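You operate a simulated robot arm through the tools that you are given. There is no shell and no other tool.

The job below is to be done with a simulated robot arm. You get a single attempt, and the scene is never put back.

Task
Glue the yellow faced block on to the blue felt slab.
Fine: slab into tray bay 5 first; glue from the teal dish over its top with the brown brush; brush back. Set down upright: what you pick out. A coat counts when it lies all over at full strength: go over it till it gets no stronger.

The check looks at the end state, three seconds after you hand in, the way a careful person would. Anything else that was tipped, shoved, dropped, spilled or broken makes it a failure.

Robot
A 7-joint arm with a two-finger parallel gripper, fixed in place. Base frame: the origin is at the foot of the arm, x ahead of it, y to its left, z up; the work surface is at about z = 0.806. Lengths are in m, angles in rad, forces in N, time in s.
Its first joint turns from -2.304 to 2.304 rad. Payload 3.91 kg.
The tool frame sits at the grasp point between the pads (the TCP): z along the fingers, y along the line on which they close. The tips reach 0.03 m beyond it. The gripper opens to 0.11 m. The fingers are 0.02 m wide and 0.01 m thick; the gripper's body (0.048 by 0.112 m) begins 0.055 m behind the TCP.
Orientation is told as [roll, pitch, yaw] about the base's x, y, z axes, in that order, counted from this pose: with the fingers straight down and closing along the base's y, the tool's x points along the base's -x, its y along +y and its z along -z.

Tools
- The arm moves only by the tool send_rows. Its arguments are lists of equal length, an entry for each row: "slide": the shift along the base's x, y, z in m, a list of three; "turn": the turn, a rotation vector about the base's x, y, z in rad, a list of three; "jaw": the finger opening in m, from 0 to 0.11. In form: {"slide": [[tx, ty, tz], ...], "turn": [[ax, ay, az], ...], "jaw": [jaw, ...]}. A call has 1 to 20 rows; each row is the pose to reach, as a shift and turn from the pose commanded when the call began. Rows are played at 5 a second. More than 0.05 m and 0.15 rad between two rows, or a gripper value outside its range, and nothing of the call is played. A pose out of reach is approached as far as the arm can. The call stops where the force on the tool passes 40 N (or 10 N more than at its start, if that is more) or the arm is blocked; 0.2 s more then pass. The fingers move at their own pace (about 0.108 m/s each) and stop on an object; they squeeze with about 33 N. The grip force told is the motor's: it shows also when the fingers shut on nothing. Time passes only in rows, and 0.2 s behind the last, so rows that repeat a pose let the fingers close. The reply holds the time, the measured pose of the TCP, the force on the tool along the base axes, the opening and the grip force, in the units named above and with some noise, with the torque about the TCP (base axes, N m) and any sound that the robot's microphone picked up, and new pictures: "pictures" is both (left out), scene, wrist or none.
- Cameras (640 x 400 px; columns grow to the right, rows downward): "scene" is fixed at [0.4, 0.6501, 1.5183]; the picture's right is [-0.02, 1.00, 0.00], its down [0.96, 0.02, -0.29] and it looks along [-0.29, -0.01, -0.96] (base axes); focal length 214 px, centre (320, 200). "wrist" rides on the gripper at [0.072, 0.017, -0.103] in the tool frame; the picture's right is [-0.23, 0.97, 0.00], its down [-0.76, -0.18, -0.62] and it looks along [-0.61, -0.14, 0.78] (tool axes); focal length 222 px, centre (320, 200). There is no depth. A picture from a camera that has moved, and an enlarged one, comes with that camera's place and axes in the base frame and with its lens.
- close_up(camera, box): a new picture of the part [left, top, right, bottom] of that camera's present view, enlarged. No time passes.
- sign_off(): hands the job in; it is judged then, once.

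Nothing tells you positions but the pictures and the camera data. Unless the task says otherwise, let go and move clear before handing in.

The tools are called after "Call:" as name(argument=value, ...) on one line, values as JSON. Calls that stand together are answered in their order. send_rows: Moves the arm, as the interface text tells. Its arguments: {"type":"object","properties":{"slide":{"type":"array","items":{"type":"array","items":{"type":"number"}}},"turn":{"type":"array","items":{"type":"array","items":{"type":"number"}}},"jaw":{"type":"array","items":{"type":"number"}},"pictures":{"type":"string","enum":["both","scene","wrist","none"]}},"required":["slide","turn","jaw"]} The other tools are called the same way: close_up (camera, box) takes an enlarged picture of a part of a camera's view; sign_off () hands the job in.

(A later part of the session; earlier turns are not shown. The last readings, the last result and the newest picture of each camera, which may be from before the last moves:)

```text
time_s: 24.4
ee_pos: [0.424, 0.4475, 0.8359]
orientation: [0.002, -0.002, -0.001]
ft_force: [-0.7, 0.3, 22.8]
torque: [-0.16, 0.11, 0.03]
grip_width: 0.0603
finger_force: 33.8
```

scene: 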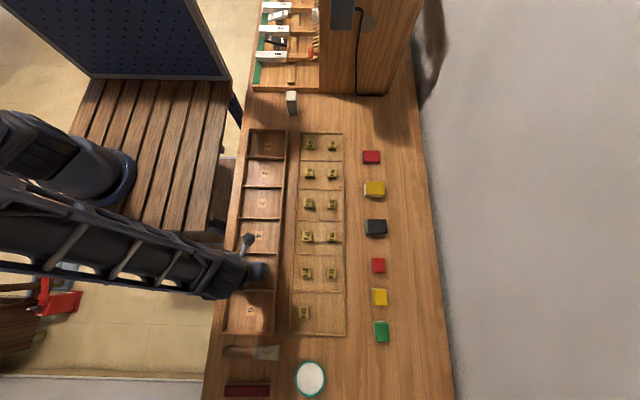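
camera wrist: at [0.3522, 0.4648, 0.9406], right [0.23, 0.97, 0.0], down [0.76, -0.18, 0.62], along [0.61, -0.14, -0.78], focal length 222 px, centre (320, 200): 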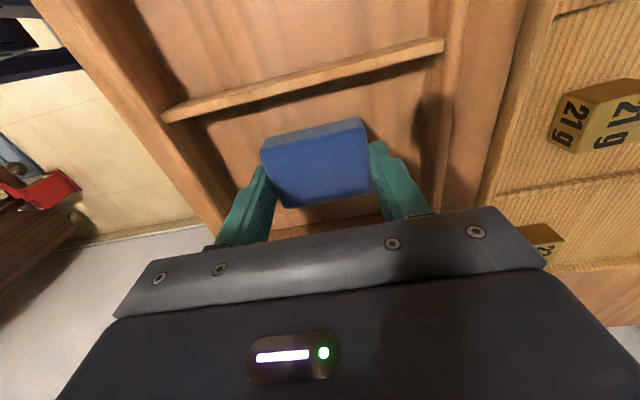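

Contact is made (about 23 N). I'll ease off a millimetre to unload, then open the fingers and rise clear.

Call:
send_rows(slide=[[0, 0, 0.001], [0, 0, 0.001], [0, 0, 0.001], [0, 0, 0.001], [0, 0, 0.001], [0, 0, 0.02], [0, 0, 0.06], [0, 0, 0.1], [-0.02, 0.02, 0.13], [-0.02, 0.02, 0.13]], turn=[[0, 0, 0], [0, 0, 0], [0, 0, 0], [0, 0, 0], [0, 0, 0], [0, 0, 0], [0, 0, 0], [0, 0, 0], [0, 0, 0], [0, 0, 0]], jaw=[0.03, 0.03, 0.07, 0.085, 0.085, 0.085, 0.085, 0.085, 0.085, 0.085])

Call:
close_up(camera="wrist", box=[200, 50, 460, 240])

Call:
close_up(camera="scene", box=[210, 220, 310, 320])

```text
time_s: 26.6
ee_pos: [0.403, 0.468, 0.965]
orientation: [0.001, -0.001, 0.001]
ft_force: [0.7, -0.5, 0.0]
torque: [-0.02, 0.04, -0.01]
grip_width: 0.0849
finger_force: 0.1
camera wrist: at [0.3307, 0.485, 1.0673], right [0.23, 0.97, 0.0], down [0.76, -0.18, 0.62], along [0.61, -0.14, -0.78], focal length 222 px, centre (320, 200)
```

scene: 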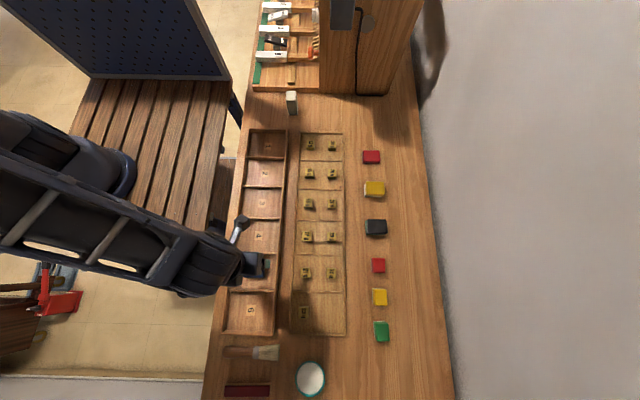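
wrist: 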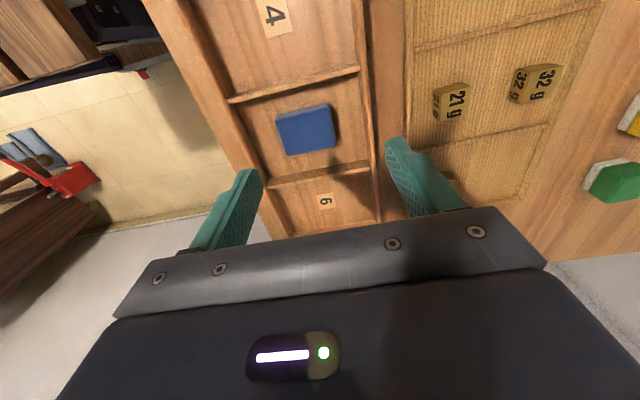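

```text
2.11 times, centred on (330, 145) of wrist
camera zoom: at [0.3307, 0.485, 1.0673], right [0.23, 0.97, 0.0], down [0.76, -0.18, 0.62], along [0.61, -0.14, -0.78], focal length 468 px, centre (299, 316)
```

zoom: 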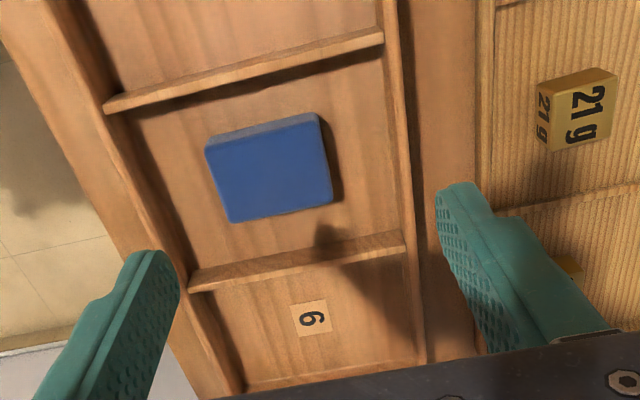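

```text
4.00 times, centred on (260, 270) of scene
camera zoom: at [0.4, 0.6501, 1.5183], right [-0.02, 1.0, 0.0], down [0.96, 0.02, -0.29], along [-0.29, -0.01, -0.96], focal length 858 px, centre (560, -80)
```

zoom: 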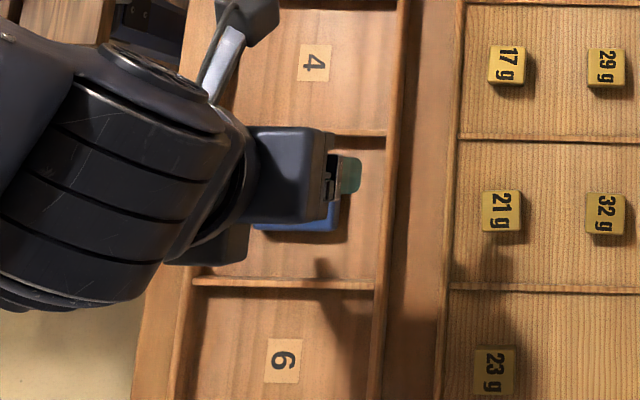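

The blue slab lies flat inside bay 5, top at about z = 0.822. Next is the brush: I'll move above it and turn the gripper 90° so the fingers close across the handle.

Call:
send_rows(slide=[[0.02, 0, 0.01], [0.04, 0, 0.02], [0.06, 0, 0.03], [0.08, -0.005, 0.035], [0.1, -0.01, 0.035], [0.12, -0.015, 0.035], [0.14, -0.02, 0.035], [0.16, -0.025, 0.035], [0.18, -0.027, 0.035], [0.2, -0.027, 0.035], [0.22, -0.027, 0.035], [0.236, -0.027, 0.035], [0.236, -0.027, 0.035]], turn=[[0, 0, 0.131], [0, 0, 0.262], [0, 0, 0.393], [0, 0, 0.524], [0, 0, 0.654], [0, 0, 0.785], [0, 0, 0.916], [0, 0, 1.047], [0, 0, 1.178], [0, 0, 1.309], [0, 0, 1.44], [0, 0, 1.571], [0, 0, 1.571]], jaw=[0.085, 0.085, 0.085, 0.085, 0.085, 0.085, 0.085, 0.085, 0.085, 0.085, 0.085, 0.085, 0.085])

Call:
close_up(camera="scene", box=[200, 220, 340, 400])

Call:
close_up(camera="wrist", box=[200, 50, 460, 240])

```text
time_s: 29.4
ee_pos: [0.6435, 0.4402, 1.0024]
orientation: [-0.001, 0.0, 1.574]
ft_force: [0.3, 0.2, -0.7]
torque: [0.02, 0.03, -0.04]
grip_width: 0.0851
finger_force: 0.0
camera wrist: at [0.6268, 0.3681, 1.1039], right [-0.97, 0.23, 0.0], down [0.18, 0.76, 0.62], along [0.14, 0.61, -0.78], focal length 222 px, centre (320, 200)
```

scene: 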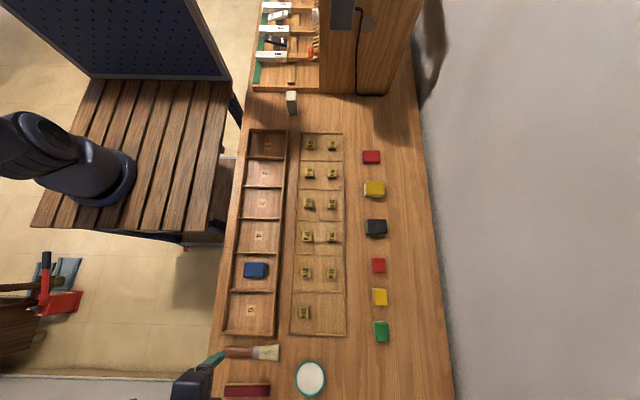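
wrist: 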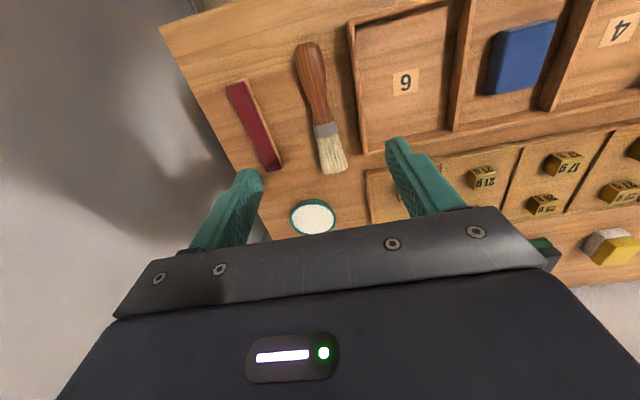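

```text
2.22 times, centred on (270, 310) of scene
camera zoom: at [0.4, 0.6501, 1.5183], right [-0.02, 1.0, 0.0], down [0.96, 0.02, -0.29], along [-0.29, -0.01, -0.96], focal length 477 px, centre (431, -44)
```

zoom: 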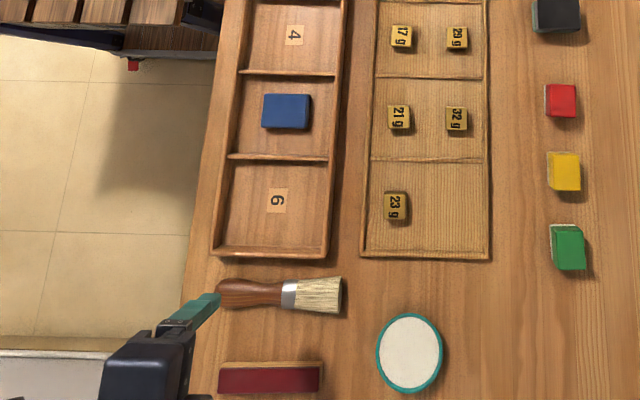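

```text
2.11 times, centred on (330, 145) of wrist
camera zoom: at [0.6268, 0.3681, 1.1039], right [-0.97, 0.23, 0.0], down [0.18, 0.76, 0.62], along [0.14, 0.61, -0.78], focal length 468 px, centre (299, 316)
```

zoom: 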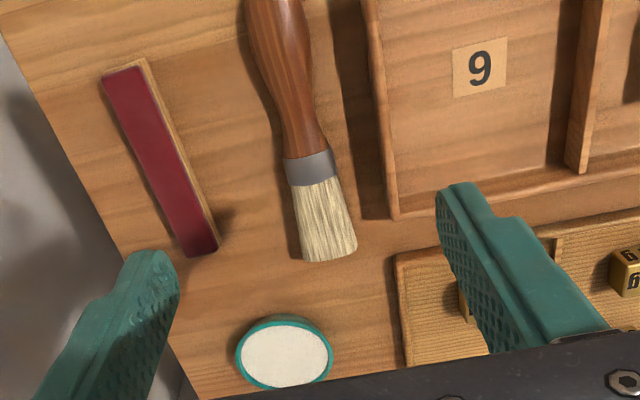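

The brush lies along y at x ≈ 0.645, from y ≈ 0.38 (handle end) to 0.542 (bristle tips), with the neck near y = 0.452. The tray edge is close, at x ≈ 0.597, so I'll narrow the fingers to 55 mm and descend partway over the neck.

Call:
send_rows(slide=[[0.0035, 0.012, -0.03], [0.0035, 0.012, -0.07], [0.0035, 0.012, -0.1], [0.0035, 0.012, -0.1]], turn=[[0, 0, 0], [0, 0, 0], [0, 0, 0], [0, 0, 0]], jaw=[0.055, 0.055, 0.055, 0.055])

Call:
close_up(camera="scene", box=[200, 310, 320, 400])

Call:
close_up(camera="wrist", box=[220, 40, 420, 240])

```text
time_s: 30.4
ee_pos: [0.645, 0.4506, 0.9021]
orientation: [0.0, 0.0, 1.572]
ft_force: [-0.4, -0.2, 0.5]
torque: [0.0, -0.01, 0.0]
grip_width: 0.0552
finger_force: 0.0
camera wrist: at [0.6287, 0.3791, 1.0042], right [-0.97, 0.23, 0.0], down [0.18, 0.76, 0.62], along [0.14, 0.61, -0.78], focal length 222 px, centre (320, 200)
```

scene: 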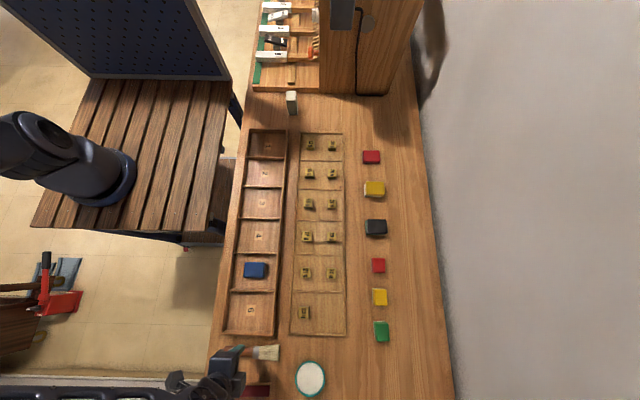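
wrist: 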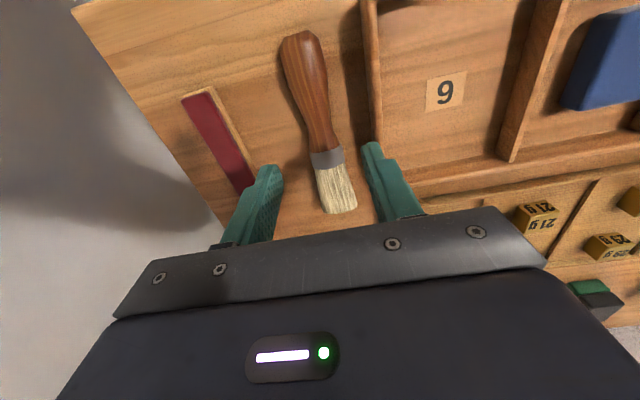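

```text
4.44 times, centred on (260, 355) of scene
camera zoom: at [0.4, 0.6501, 1.5183], right [-0.02, 1.0, 0.0], down [0.96, 0.02, -0.29], along [-0.29, -0.01, -0.96], focal length 953 px, centre (587, -489)
```

zoom: 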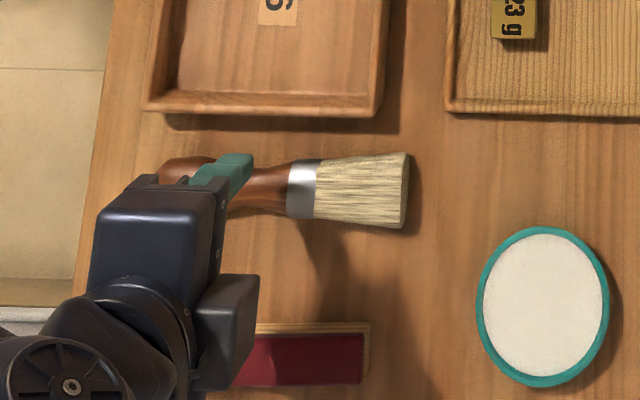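

```text
2.00 times, centred on (320, 140) of wrist
camera zoom: at [0.6287, 0.3791, 1.0042], right [-0.97, 0.23, 0.0], down [0.18, 0.76, 0.62], along [0.14, 0.61, -0.78], focal length 444 px, centre (320, 320)
```

zoom: 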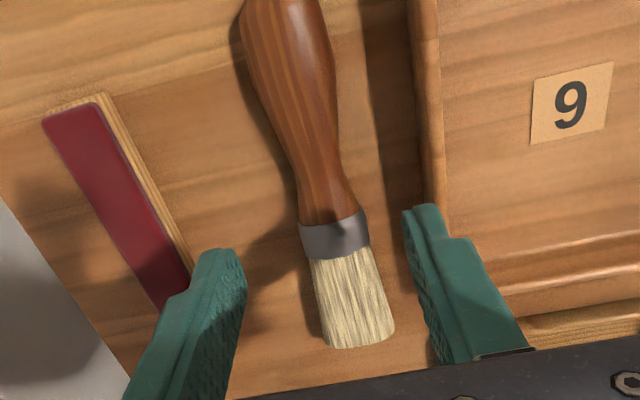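

The fingers are centred over the neck. I'll narrow to 42 mm for clearance from the tray edge, and go down to the handle.

Call:
send_rows(slide=[[-0.001, 0.0, 0.0], [-0.001, 0.0, -0.02], [-0.001, 0.0, -0.04], [-0.001, 0.0, -0.055], [-0.001, 0.0, -0.062], [-0.001, 0.0, -0.062]], turn=[[0, 0, 0], [0, 0, 0], [0, 0, 0], [0, 0, 0], [0, 0, 0], [0, 0, 0]], jaw=[0.042, 0.042, 0.042, 0.042, 0.042, 0.042])

Call:
close_up(camera="scene", box=[200, 310, 320, 400])

Call:
close_up(camera="wrist", box=[220, 40, 420, 240])

```text
time_s: 31.8
ee_pos: [0.6436, 0.4525, 0.8377]
orientation: [0.0, 0.0, 1.574]
ft_force: [0.6, 1.2, 0.1]
torque: [0.03, 0.02, 0.01]
grip_width: 0.0421
finger_force: 0.0
camera wrist: at [0.6276, 0.3811, 0.9405], right [-0.97, 0.23, 0.0], down [0.18, 0.76, 0.62], along [0.14, 0.61, -0.78], focal length 222 px, centre (320, 200)
```

scene: 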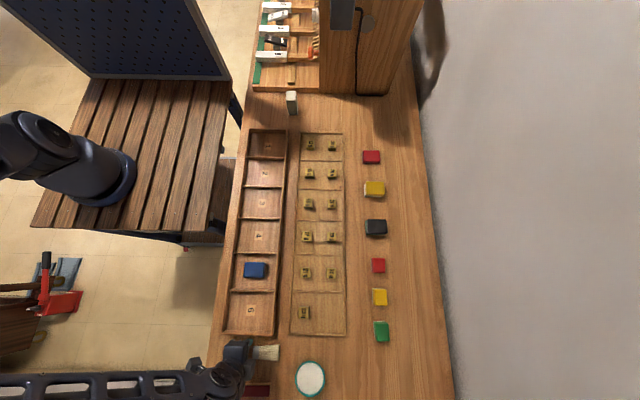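
wrist: 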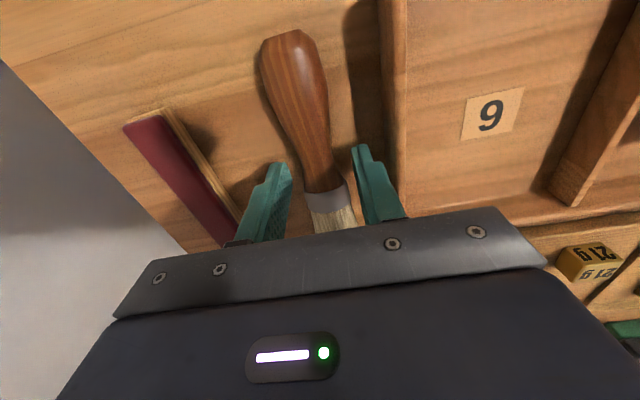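

```text
4.44 times, centred on (260, 355) of scene
camera zoom: at [0.4, 0.6501, 1.5183], right [-0.02, 1.0, 0.0], down [0.96, 0.02, -0.29], along [-0.29, -0.01, -0.96], focal length 953 px, centre (587, -489)
```

zoom: 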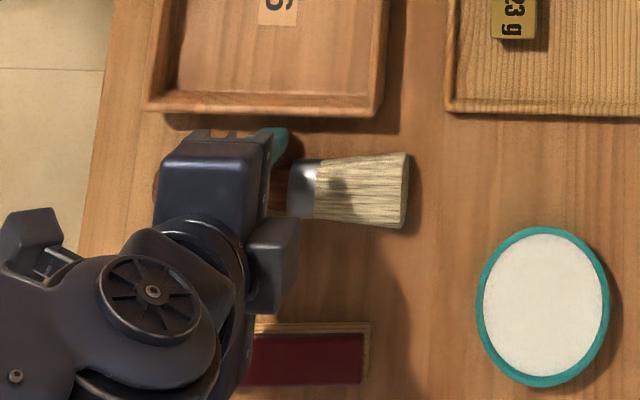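

```text
2.00 times, centred on (320, 140) of wrist
camera zoom: at [0.6276, 0.3811, 0.9405], right [-0.97, 0.23, 0.0], down [0.18, 0.76, 0.62], along [0.14, 0.61, -0.78], focal length 444 px, centre (320, 320)
```

zoom: 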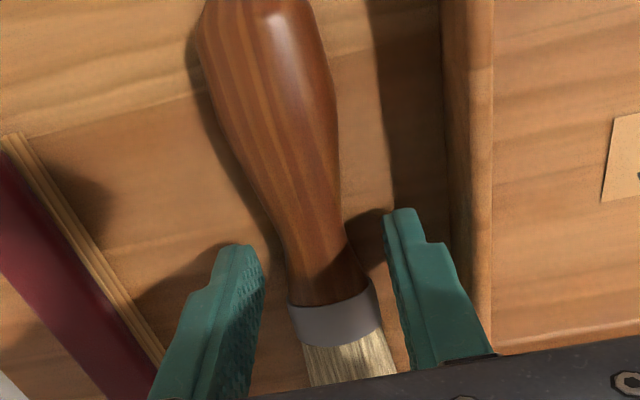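

Fingers straddle the neck just behind the ferrule. Closing, then a small test lift.

Call:
send_rows(slide=[[0, -0.003, 0], [0, -0.003, 0], [0, -0.003, 0], [0, -0.003, 0], [0, -0.003, 0], [0, -0.003, 0.01], [0, -0.003, 0.025], [0, -0.003, 0.045], [0, -0.003, 0.06], [0, -0.003, 0.06]], turn=[[0, 0, 0], [0, 0, 0], [0, 0, 0], [0, 0, 0], [0, 0, 0], [0, 0, 0], [0, 0, 0], [0, 0, 0], [0, 0, 0], [0, 0, 0]], jaw=[0.042, 0.03, 0.015, 0.0, 0.0, 0.0, 0.0, 0.0, 0.0, 0.0])

Call:
close_up(camera="scene", box=[200, 310, 320, 400])

Call:
close_up(camera="wrist", box=[220, 40, 420, 240])

```text
time_s: 34.0
ee_pos: [0.6413, 0.4501, 0.8975]
orientation: [0.0, -0.001, 1.57]
ft_force: [-0.1, 0.5, -0.6]
torque: [0.0, -0.01, 0.0]
grip_width: 0.0289
finger_force: 33.3
camera wrist: at [0.6265, 0.3781, 1.0016], right [-0.97, 0.23, 0.0], down [0.18, 0.76, 0.62], along [0.14, 0.61, -0.78], focal length 222 px, centre (320, 200)
```

scene: 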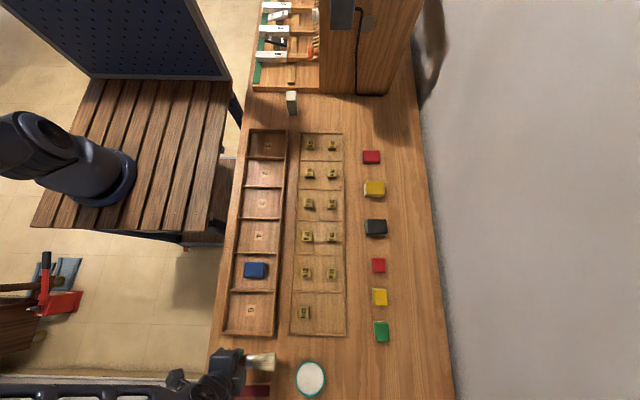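
wrist: 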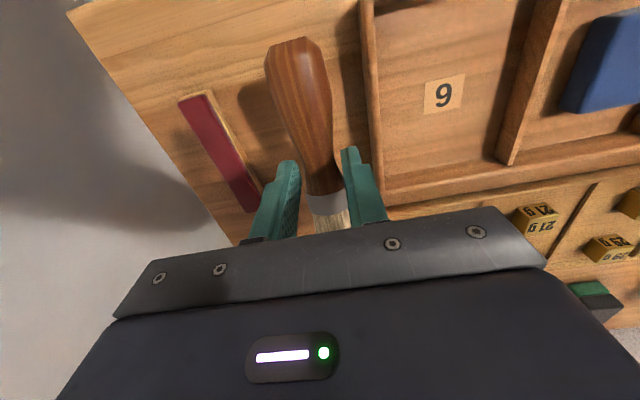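

```text
4.44 times, centred on (260, 355) of scene
camera zoom: at [0.4, 0.6501, 1.5183], right [-0.02, 1.0, 0.0], down [0.96, 0.02, -0.29], along [-0.29, -0.01, -0.96], focal length 953 px, centre (587, -489)
```

zoom: 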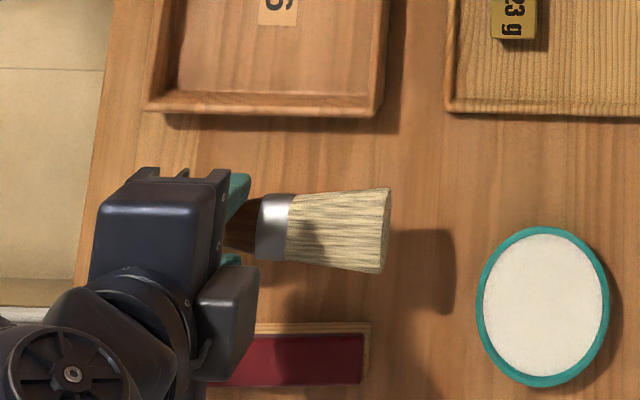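

```text
2.00 times, centred on (320, 140) of wrist
camera zoom: at [0.6265, 0.3781, 1.0016], right [-0.97, 0.23, 0.0], down [0.18, 0.76, 0.62], along [0.14, 0.61, -0.78], focal length 444 px, centre (320, 320)
```

zoom: 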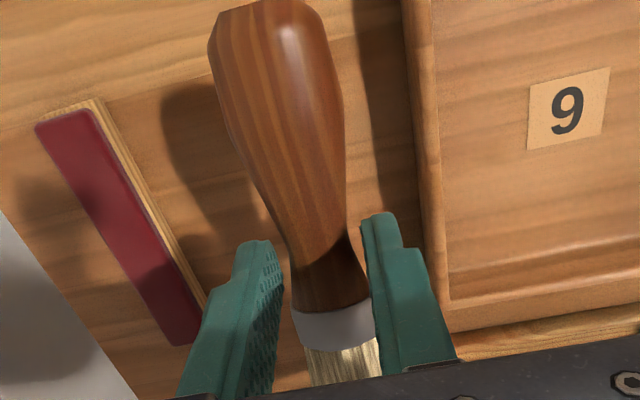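

The brush is held level by the neck. I'll raise it, tilt it so the bristles point down (about 34°), and move over the dish at about (0.698, 0.627).

Call:
send_rows(slide=[[0, 0, 0.02], [0, 0, 0.04], [0, 0, 0.06], [0, 0, 0.075], [0, 0, 0.085], [0.015, 0.03, 0.085], [0.03, 0.06, 0.08], [0.045, 0.09, 0.075], [0.057, 0.111, 0.07], [0.057, 0.111, 0.07]], turn=[[-0.12, 0, 0], [-0.24, 0, 0], [-0.36, 0, 0], [-0.48, 0, 0], [-0.6, 0, 0], [-0.6, 0, 0], [-0.6, 0, 0], [-0.6, 0, 0], [-0.6, 0, 0], [-0.6, 0, 0]], jaw=[0, 0, 0, 0, 0, 0, 0, 0, 0, 0])

Call:
close_up(camera="scene", box=[220, 310, 380, 400])

Call:
close_up(camera="wrist", box=[200, 0, 440, 240])

```text
time_s: 36.2
ee_pos: [0.7008, 0.5601, 0.9674]
orientation: [0.0, 0.602, 1.571]
ft_force: [0.1, 0.4, -0.8]
torque: [0.02, 0.0, -0.02]
grip_width: 0.0288
finger_force: 32.1
camera wrist: at [0.6852, 0.5592, 1.0942], right [-0.97, 0.19, -0.13], down [0.18, 0.98, 0.08], along [0.14, 0.06, -0.99], focal length 222 px, centre (320, 200)
```

scene: 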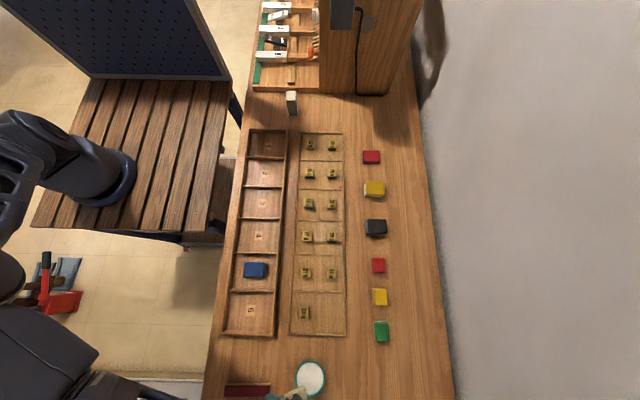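
wrist: 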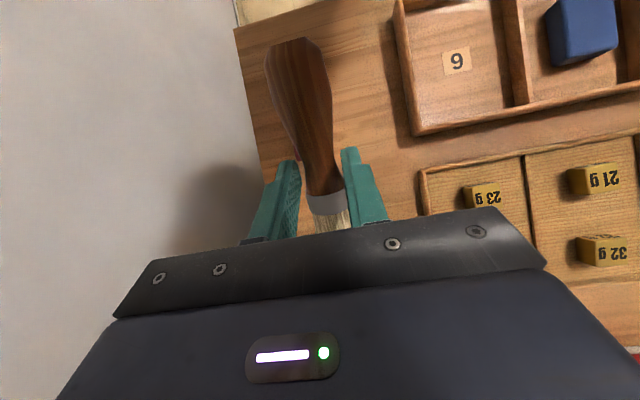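

```text
4.00 times, centred on (300, 355) of scene
camera zoom: at [0.4, 0.6501, 1.5183], right [-0.02, 1.0, 0.0], down [0.96, 0.02, -0.29], along [-0.29, -0.01, -0.96], focal length 858 px, centre (400, -420)
```

zoom: 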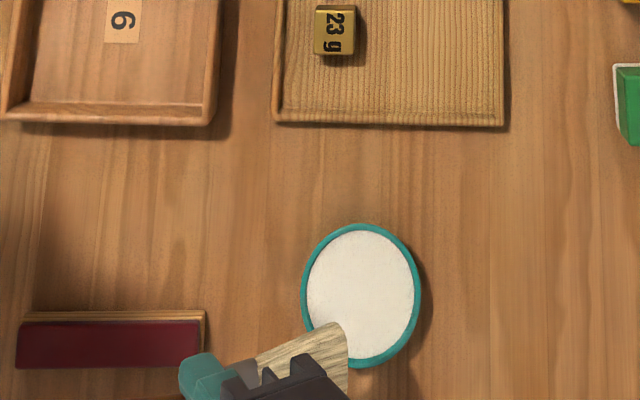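

```text
1.67 times, centred on (320, 120) of wrist
camera zoom: at [0.6852, 0.5592, 1.0942], right [-0.97, 0.19, -0.13], down [0.18, 0.98, 0.08], along [0.14, 0.06, -0.99], focal length 370 px, centre (320, 333)
```

zoom: 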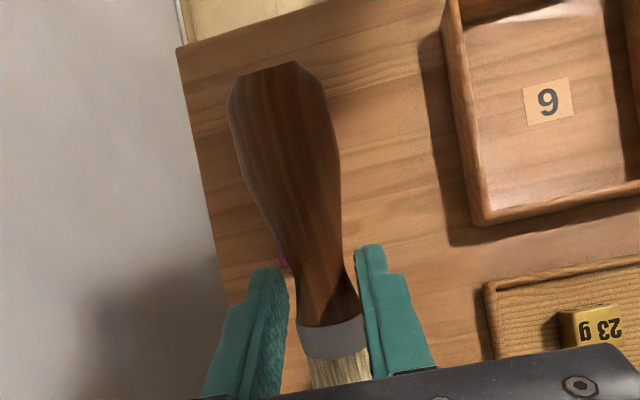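

The bristle tip is over the dish, about 7–8 cm above it. I'll lower most of the way and look.

Call:
send_rows(slide=[[0, 0.001, -0.02], [0, 0.002, -0.04], [0, 0.002, -0.055], [0, 0.002, -0.055]], turn=[[0, 0, 0], [0, 0, 0], [0, 0, 0], [0, 0, 0]], jaw=[0, 0, 0, 0], pictures="scene")

Call:
close_up(camera="scene", box=[260, 340, 360, 400])

```text
time_s: 37.2
ee_pos: [0.7006, 0.562, 0.9121]
orientation: [0.003, 0.6, 1.573]
ft_force: [-0.4, 0.1, -0.6]
torque: [-0.05, -0.01, -0.01]
grip_width: 0.0289
finger_force: 33.3
```

scene: 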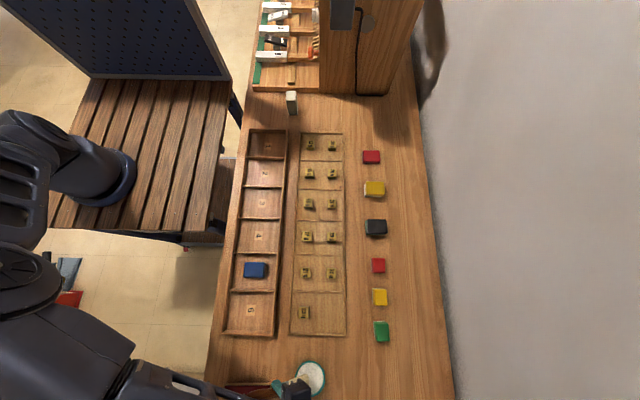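

```text
6.40 times, centred on (310, 370) of scene
camera zoom: at [0.4, 0.6501, 1.5183], right [-0.02, 1.0, 0.0], down [0.96, 0.02, -0.29], along [-0.29, -0.01, -0.96], focal length 1373 px, centre (384, -888)
```

zoom: 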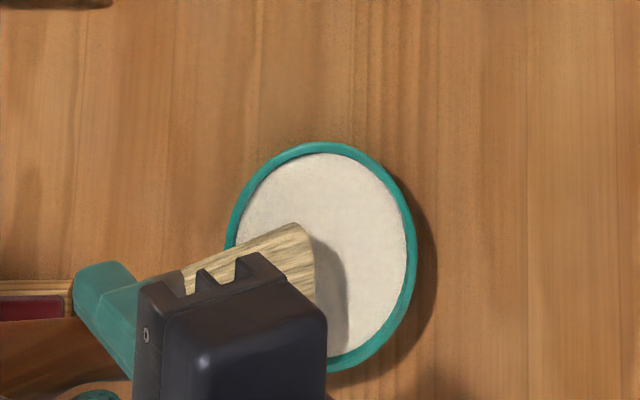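

The tip is centred over the glue, roughly 2–3 cm above. I'll nudge to centre and lower gently, watching the force.

Call:
send_rows(slide=[[-0.002, 0.003, -0.008], [-0.002, 0.003, -0.014], [-0.002, 0.003, -0.018]], turn=[[0, 0, 0], [0, 0, 0], [0, 0, 0]], jaw=[0, 0, 0], pictures="scene")

Call:
close_up(camera="scene", box=[260, 340, 360, 400])

```text
time_s: 38.0
ee_pos: [0.6986, 0.5648, 0.8989]
orientation: [-0.001, 0.6, 1.569]
ft_force: [0.4, -7.1, 18.2]
torque: [0.44, 0.03, 0.01]
grip_width: 0.0291
finger_force: 32.5
```

scene: 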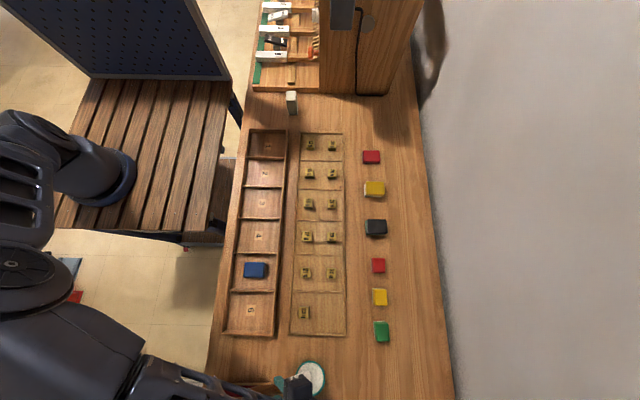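

```text
6.40 times, centred on (310, 370) of scene
camera zoom: at [0.4, 0.6501, 1.5183], right [-0.02, 1.0, 0.0], down [0.96, 0.02, -0.29], along [-0.29, -0.01, -0.96], focal length 1373 px, centre (384, -888)
```

zoom: 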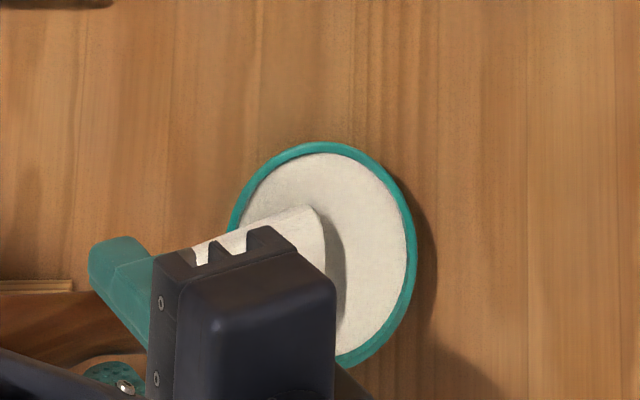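

The bristles touched down and turned white with glue, with 18 N of contact force. I'll lift straight up right away and check the dish and brush.

Call:
send_rows(slide=[[0, 0, 0.01], [0, 0, 0.03], [0, 0, 0.06], [0, 0, 0.09], [0, 0, 0.09]], turn=[[0, 0, 0], [0, 0, 0], [0, 0, 0], [0, 0, 0], [0, 0, 0]], jaw=[0, 0, 0, 0, 0])

Call:
close_up(camera="scene", box=[220, 310, 380, 400])

Call:
close_up(camera="wrist", box=[200, 0, 440, 240])

```text
time_s: 39.2
ee_pos: [0.6972, 0.5647, 0.9877]
orientation: [0.002, 0.599, 1.572]
ft_force: [-0.6, -0.5, -0.9]
torque: [0.02, -0.03, 0.02]
grip_width: 0.0289
finger_force: 32.7
camera wrist: at [0.6804, 0.5653, 1.1129], right [-0.97, 0.19, -0.13], down [0.18, 0.98, 0.08], along [0.14, 0.06, -0.99], focal length 222 px, centre (320, 200)
```

scene: 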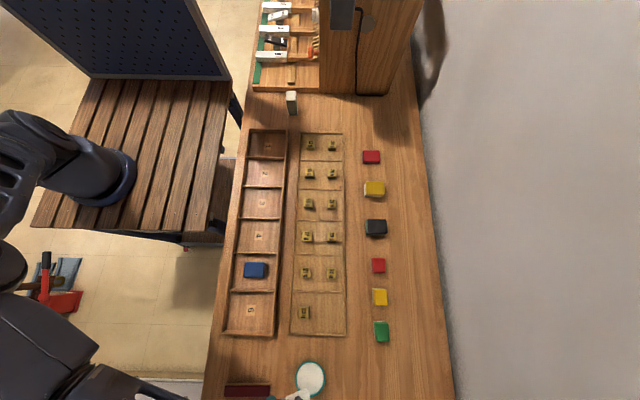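
wrist: 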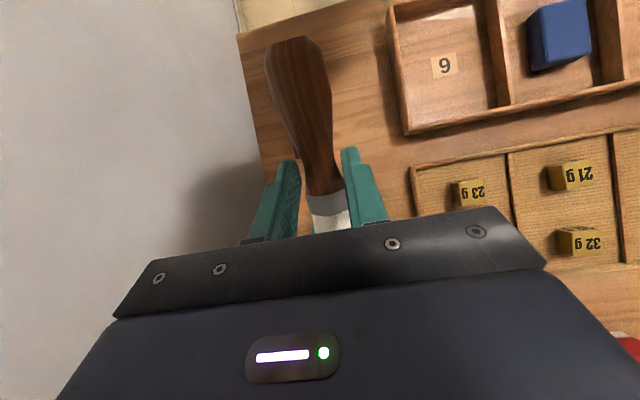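

```text
4.00 times, centred on (300, 355) of scene
camera zoom: at [0.4, 0.6501, 1.5183], right [-0.02, 1.0, 0.0], down [0.96, 0.02, -0.29], along [-0.29, -0.01, -0.96], focal length 858 px, centre (400, -420)
```

zoom: 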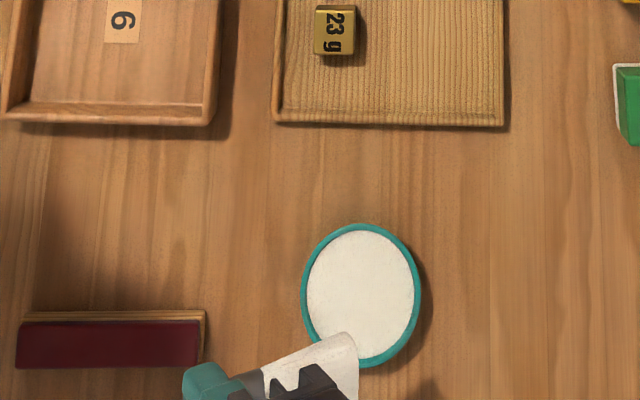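

```text
1.67 times, centred on (320, 120) of wrist
camera zoom: at [0.6804, 0.5653, 1.1129], right [-0.97, 0.19, -0.13], down [0.18, 0.98, 0.08], along [0.14, 0.06, -0.99], focal length 370 px, centre (320, 333)
```

zoom: 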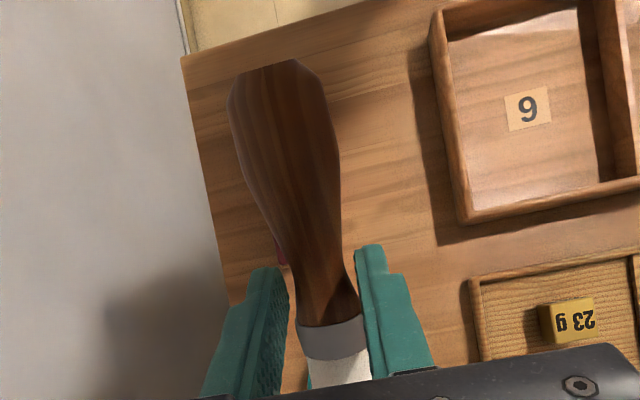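

The brush is loaded (white bristles), the dish hasn't moved, and the brush has kept its angle in the grip. Now I carry it over to above the slab in bay 5.

Call:
send_rows(slide=[[0, 0, 0.0], [-0.03, -0.02, 0.0], [-0.061, -0.04, 0.0], [-0.092, -0.061, 0.0], [-0.123, -0.082, 0.0], [-0.154, -0.103, 0.0], [-0.185, -0.124, 0.0], [-0.216, -0.145, -0.005], [-0.247, -0.166, -0.015], [-0.275, -0.183, -0.025], [-0.275, -0.183, -0.03]], turn=[[0, 0, 0], [0, 0, 0], [0, 0, 0], [0, 0, 0], [0, 0, 0], [0, 0, 0], [0, 0, 0], [0, 0, 0], [0, 0, 0], [0, 0, 0], [0, 0, 0]], jaw=[0, 0, 0, 0, 0, 0, 0, 0, 0, 0, 0])

Call:
close_up(camera="scene", box=[200, 220, 320, 320])

```text
time_s: 41.6
ee_pos: [0.422, 0.3818, 0.9581]
orientation: [0.001, 0.601, 1.57]
ft_force: [0.7, 0.3, -0.4]
torque: [-0.01, -0.01, -0.02]
grip_width: 0.029
finger_force: 33.0
camera wrist: at [0.4054, 0.3816, 1.0828], right [-0.97, 0.19, -0.13], down [0.18, 0.98, 0.08], along [0.14, 0.06, -0.99], focal length 222 px, centre (320, 200)
```

scene: 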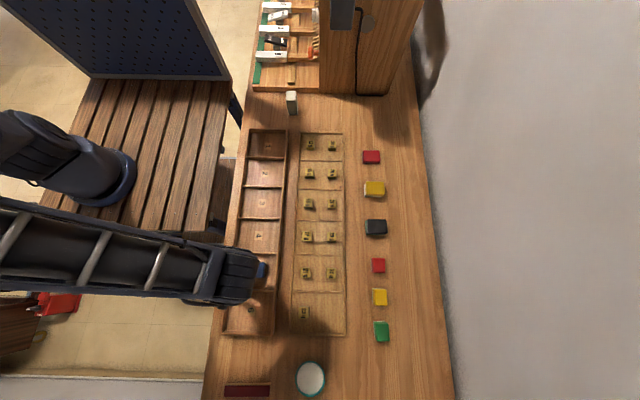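
wrist: 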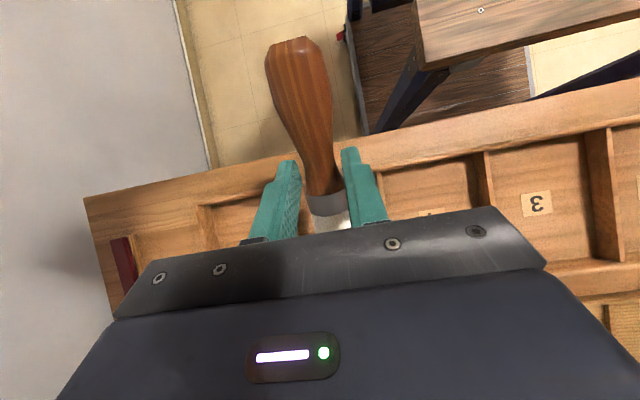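

```text
4.00 times, centred on (260, 270) of scene
camera zoom: at [0.4, 0.6501, 1.5183], right [-0.02, 1.0, 0.0], down [0.96, 0.02, -0.29], along [-0.29, -0.01, -0.96], focal length 858 px, centre (560, -80)
```

zoom: 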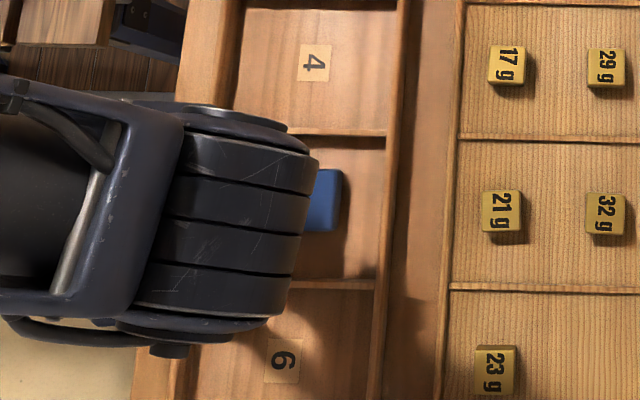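

The arm blocks the scene view of the slab, so I'll find the contact height by force, lowering in small steps over the slab's centre.

Call:
send_rows(slide=[[0, 0, -0.02], [0, 0, -0.035], [0, 0, -0.04], [0, 0, -0.042]], turn=[[0, 0, 0], [0, 0, 0], [0, 0, 0], [0, 0, 0]], jaw=[0, 0, 0, 0], pictures="none")

```text
time_s: 42.6
ee_pos: [0.4231, 0.3811, 0.9138]
orientation: [0.002, 0.601, 1.572]
ft_force: [-0.8, 0.6, 0.1]
torque: [0.02, 0.01, 0.04]
grip_width: 0.0291
finger_force: 33.1
```

Call:
send_rows(slide=[[0, 0, -0.001], [0, 0, -0.002], [0, 0, -0.002]], turn=[[0, 0, 0], [0, 0, 0], [0, 0, 0]], jaw=[0, 0, 0], pictures="none")

```text
time_s: 43.4
ee_pos: [0.4242, 0.3805, 0.9123]
orientation: [-0.001, 0.6, 1.574]
ft_force: [0.0, -0.2, 0.1]
torque: [0.03, 0.01, 0.0]
grip_width: 0.029
finger_force: 32.7
```

Call:
send_rows(slide=[[0, 0, -0.001], [0, 0, -0.002], [0, 0, -0.003], [0, 0, -0.003]], turn=[[0, 0, 0], [0, 0, 0], [0, 0, 0], [0, 0, 0]], jaw=[0, 0, 0, 0], pictures="none")

```text
time_s: 44.4
ee_pos: [0.4229, 0.381, 0.9099]
orientation: [0.0, 0.601, 1.572]
ft_force: [-0.6, 0.0, -0.4]
torque: [0.01, -0.04, 0.0]
grip_width: 0.0288
finger_force: 32.7
```

Call:
send_rows(slide=[[0, 0, -0.001], [0, 0, -0.002], [0, 0, -0.002]], turn=[[0, 0, 0], [0, 0, 0], [0, 0, 0]], jaw=[0, 0, 0], pictures="none")

```text
time_s: 45.2
ee_pos: [0.4227, 0.3814, 0.9072]
orientation: [-0.001, 0.6, 1.572]
ft_force: [0.1, 0.6, -0.6]
torque: [0.01, 0.0, -0.02]
grip_width: 0.0288
finger_force: 33.2
```

Call:
send_rows(slide=[[0, 0, -0.001], [0, 0, -0.002], [0, 0, -0.002]], turn=[[0, 0, 0], [0, 0, 0], [0, 0, 0]], jaw=[0, 0, 0], pictures="wrist")

```text
time_s: 46.0
ee_pos: [0.4232, 0.3817, 0.9051]
orientation: [-0.001, 0.601, 1.57]
ft_force: [1.3, -1.5, 14.4]
torque: [0.76, -0.1, -0.08]
grip_width: 0.029
finger_force: 33.0
camera wrist: at [0.4065, 0.381, 1.0311], right [-0.97, 0.19, -0.13], down [0.18, 0.98, 0.08], along [0.14, 0.06, -0.99], focal length 222 px, centre (320, 200)
```

wrist: 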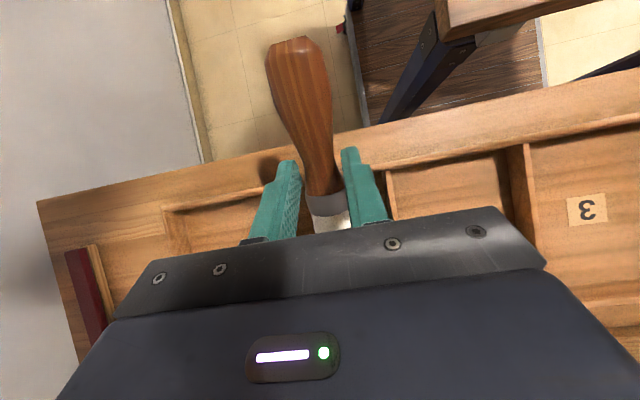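

Contact with the slab top is at TCP z ≈ 0.906. I'll ease off to a light touch and stroke along y over the slab's length, then lift to inspect the coat.

Call:
send_rows(slide=[[0, 0, 0.001], [0, 0.012, 0.001], [0, 0.024, 0.001], [0, 0.036, 0.001], [0, 0.024, 0.001], [0, 0.012, 0.001], [0, 0.0, 0.001], [0, -0.01, 0.001], [0, -0.018, 0.001], [0.004, -0.01, 0.001], [0.004, 0.0, 0.001], [0.004, 0.012, 0.001], [0.004, 0.024, 0.001], [0.004, 0.036, 0.001], [0.0, 0.024, 0.001], [-0.004, 0.012, 0.001], [-0.004, 0.0, 0.001], [-0.004, -0.01, 0.001], [-0.004, -0.018, 0.001]], turn=[[0, 0, 0], [0, 0, 0], [0, 0, 0], [0, 0, 0], [0, 0, 0], [0, 0, 0], [0, 0, 0], [0, 0, 0], [0, 0, 0], [0, 0, 0], [0, 0, 0], [0, 0, 0], [0, 0, 0], [0, 0, 0], [0, 0, 0], [0, 0, 0], [0, 0, 0], [0, 0, 0], [0, 0, 0]], jaw=[0, 0, 0, 0, 0, 0, 0, 0, 0, 0, 0, 0, 0, 0, 0, 0, 0, 0, 0], pictures="scene")

```text
time_s: 50.0
ee_pos: [0.4195, 0.3652, 0.9052]
orientation: [0.001, 0.602, 1.572]
ft_force: [-0.3, 0.5, -0.2]
torque: [-0.01, 0.03, -0.02]
grip_width: 0.0289
finger_force: 32.7
```

scene: 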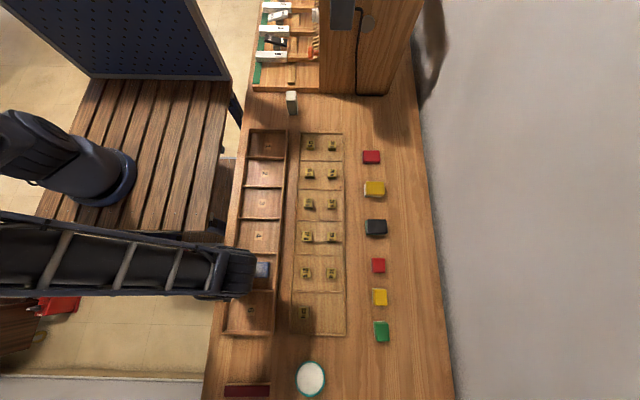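

Call:
close_up(camera="scene", box=[220, 240, 300, 300])

```text
6.67 times, centred on (260, 270) of scene
camera zoom: at [0.4, 0.6501, 1.5183], right [-0.02, 1.0, 0.0], down [0.96, 0.02, -0.29], along [-0.29, -0.01, -0.96], focal length 1430 px, centre (720, -267)
```

zoom: 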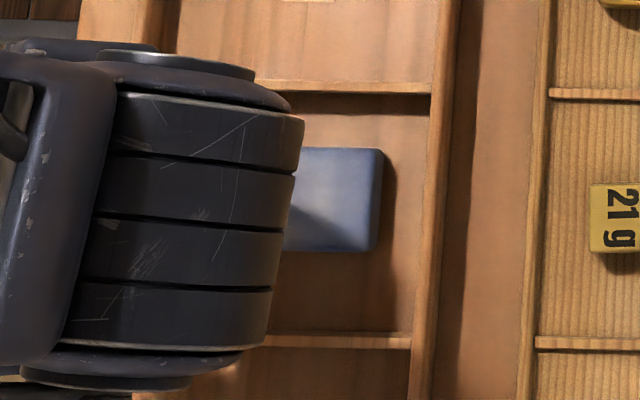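

The visible part of the slab has a thin, pale coat. I'll lift and swing aside to see the whole top with both cameras.

Call:
send_rows(slide=[[0, 0, 0.02], [0, 0.01, 0.05], [0.01, 0.04, 0.07], [0.025, 0.08, 0.07], [0.045, 0.12, 0.07], [0.065, 0.16, 0.07], [0.085, 0.19, 0.07], [0.085, 0.19, 0.07]], turn=[[0, 0, 0], [0, 0, 0], [0, 0, 0], [0, 0, 0], [0, 0, 0], [0, 0, 0], [0, 0, 0], [0, 0, 0]], jaw=[0, 0, 0, 0, 0, 0, 0, 0])

Call:
close_up(camera="scene", box=[220, 240, 300, 300])

Call:
close_up(camera="wrist", box=[330, 20, 530, 180])

```text
time_s: 51.8
ee_pos: [0.5059, 0.5571, 0.9766]
orientation: [0.0, 0.602, 1.573]
ft_force: [-0.8, 0.2, -0.5]
torque: [-0.05, 0.01, -0.02]
grip_width: 0.0292
finger_force: 32.9
camera wrist: at [0.4894, 0.5558, 1.1025], right [-0.97, 0.19, -0.13], down [0.18, 0.98, 0.08], along [0.14, 0.06, -0.99], focal length 222 px, centre (320, 200)
```

scene: 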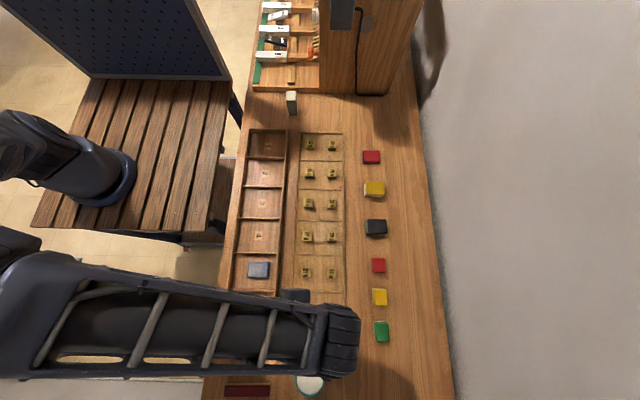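
wrist: 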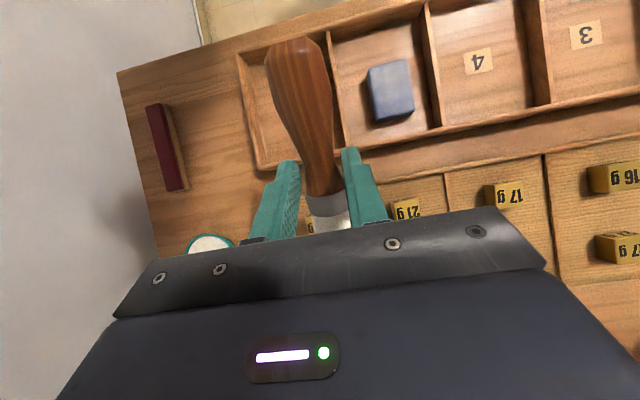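

```text
6.67 times, centred on (260, 270) of scene
camera zoom: at [0.4, 0.6501, 1.5183], right [-0.02, 1.0, 0.0], down [0.96, 0.02, -0.29], along [-0.29, -0.01, -0.96], focal length 1430 px, centre (720, -267)
```

zoom: 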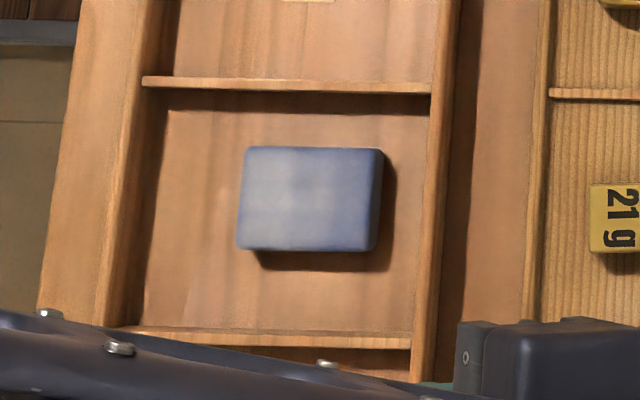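

```text
2.50 times, centred on (430, 100) of wrist
camera zoom: at [0.4894, 0.5558, 1.1025], right [-0.97, 0.19, -0.13], down [0.18, 0.98, 0.08], along [0.14, 0.06, -0.99], focal length 555 px, centre (45, 450)
```

zoom: 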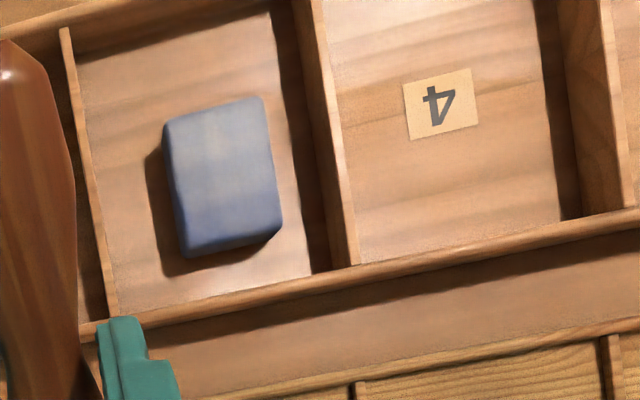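

The coat is only faint so far, and my pushing strokes nudged the slab about 1 cm toward +y (it is still well within bay 5, now centred near (0.42, 0.46)). From here I'll use only light pulling strokes toward −y and lift on the return.

Call:
send_rows(slide=[[-0.02, -0.03, 0], [-0.04, -0.06, -0.01], [-0.06, -0.09, -0.03], [-0.085, -0.123, -0.05], [-0.085, -0.125, -0.064], [-0.085, -0.125, -0.07], [-0.085, -0.139, -0.07], [-0.085, -0.153, -0.07], [-0.085, -0.167, -0.07], [-0.085, -0.183, -0.07], [-0.085, -0.183, -0.06], [-0.079, -0.15, -0.058], [-0.079, -0.125, -0.062], [-0.079, -0.125, -0.07], [-0.079, -0.139, -0.07], [-0.079, -0.153, -0.07], [-0.079, -0.167, -0.07], [-0.079, -0.183, -0.07], [-0.079, -0.183, -0.06], [-0.091, -0.15, -0.058]], turn=[[0, 0, 0], [0, 0, 0], [0, 0, 0], [0, 0, 0], [0, 0, 0], [0, 0, 0], [0, 0, 0], [0, 0, 0], [0, 0, 0], [0, 0, 0], [0, 0, 0], [0, 0, 0], [0, 0, 0], [0, 0, 0], [0, 0, 0], [0, 0, 0], [0, 0, 0], [0, 0, 0], [0, 0, 0], [0, 0, 0]], jaw=[0, 0, 0, 0, 0, 0, 0, 0, 0, 0, 0, 0, 0, 0, 0, 0, 0, 0, 0, 0], pictures="scene")

Call:
close_up(camera="scene", box=[220, 240, 300, 300])

```text
time_s: 56.0
ee_pos: [0.4146, 0.4058, 0.9192]
orientation: [0.003, 0.602, 1.572]
ft_force: [-0.7, -0.4, -0.6]
torque: [0.02, 0.02, -0.04]
grip_width: 0.0291
finger_force: 32.7
```

scene: 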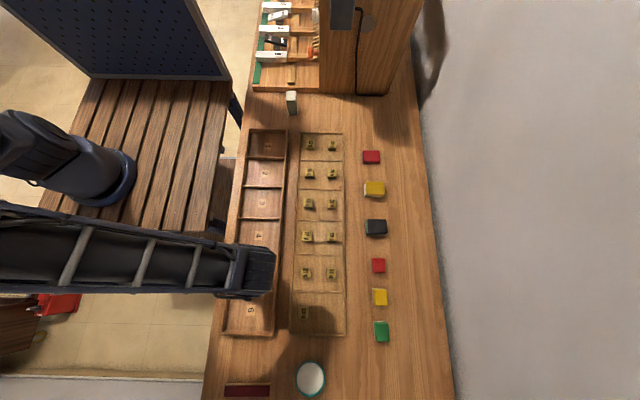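

```text
6.67 times, centred on (260, 270) of scene
camera zoom: at [0.4, 0.6501, 1.5183], right [-0.02, 1.0, 0.0], down [0.96, 0.02, -0.29], along [-0.29, -0.01, -0.96], focal length 1430 px, centre (720, -267)
```

zoom: 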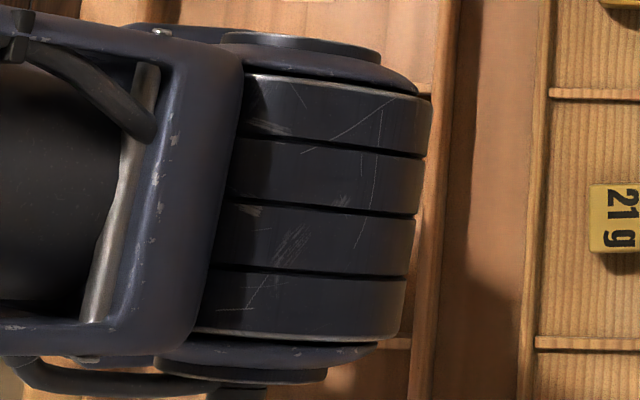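

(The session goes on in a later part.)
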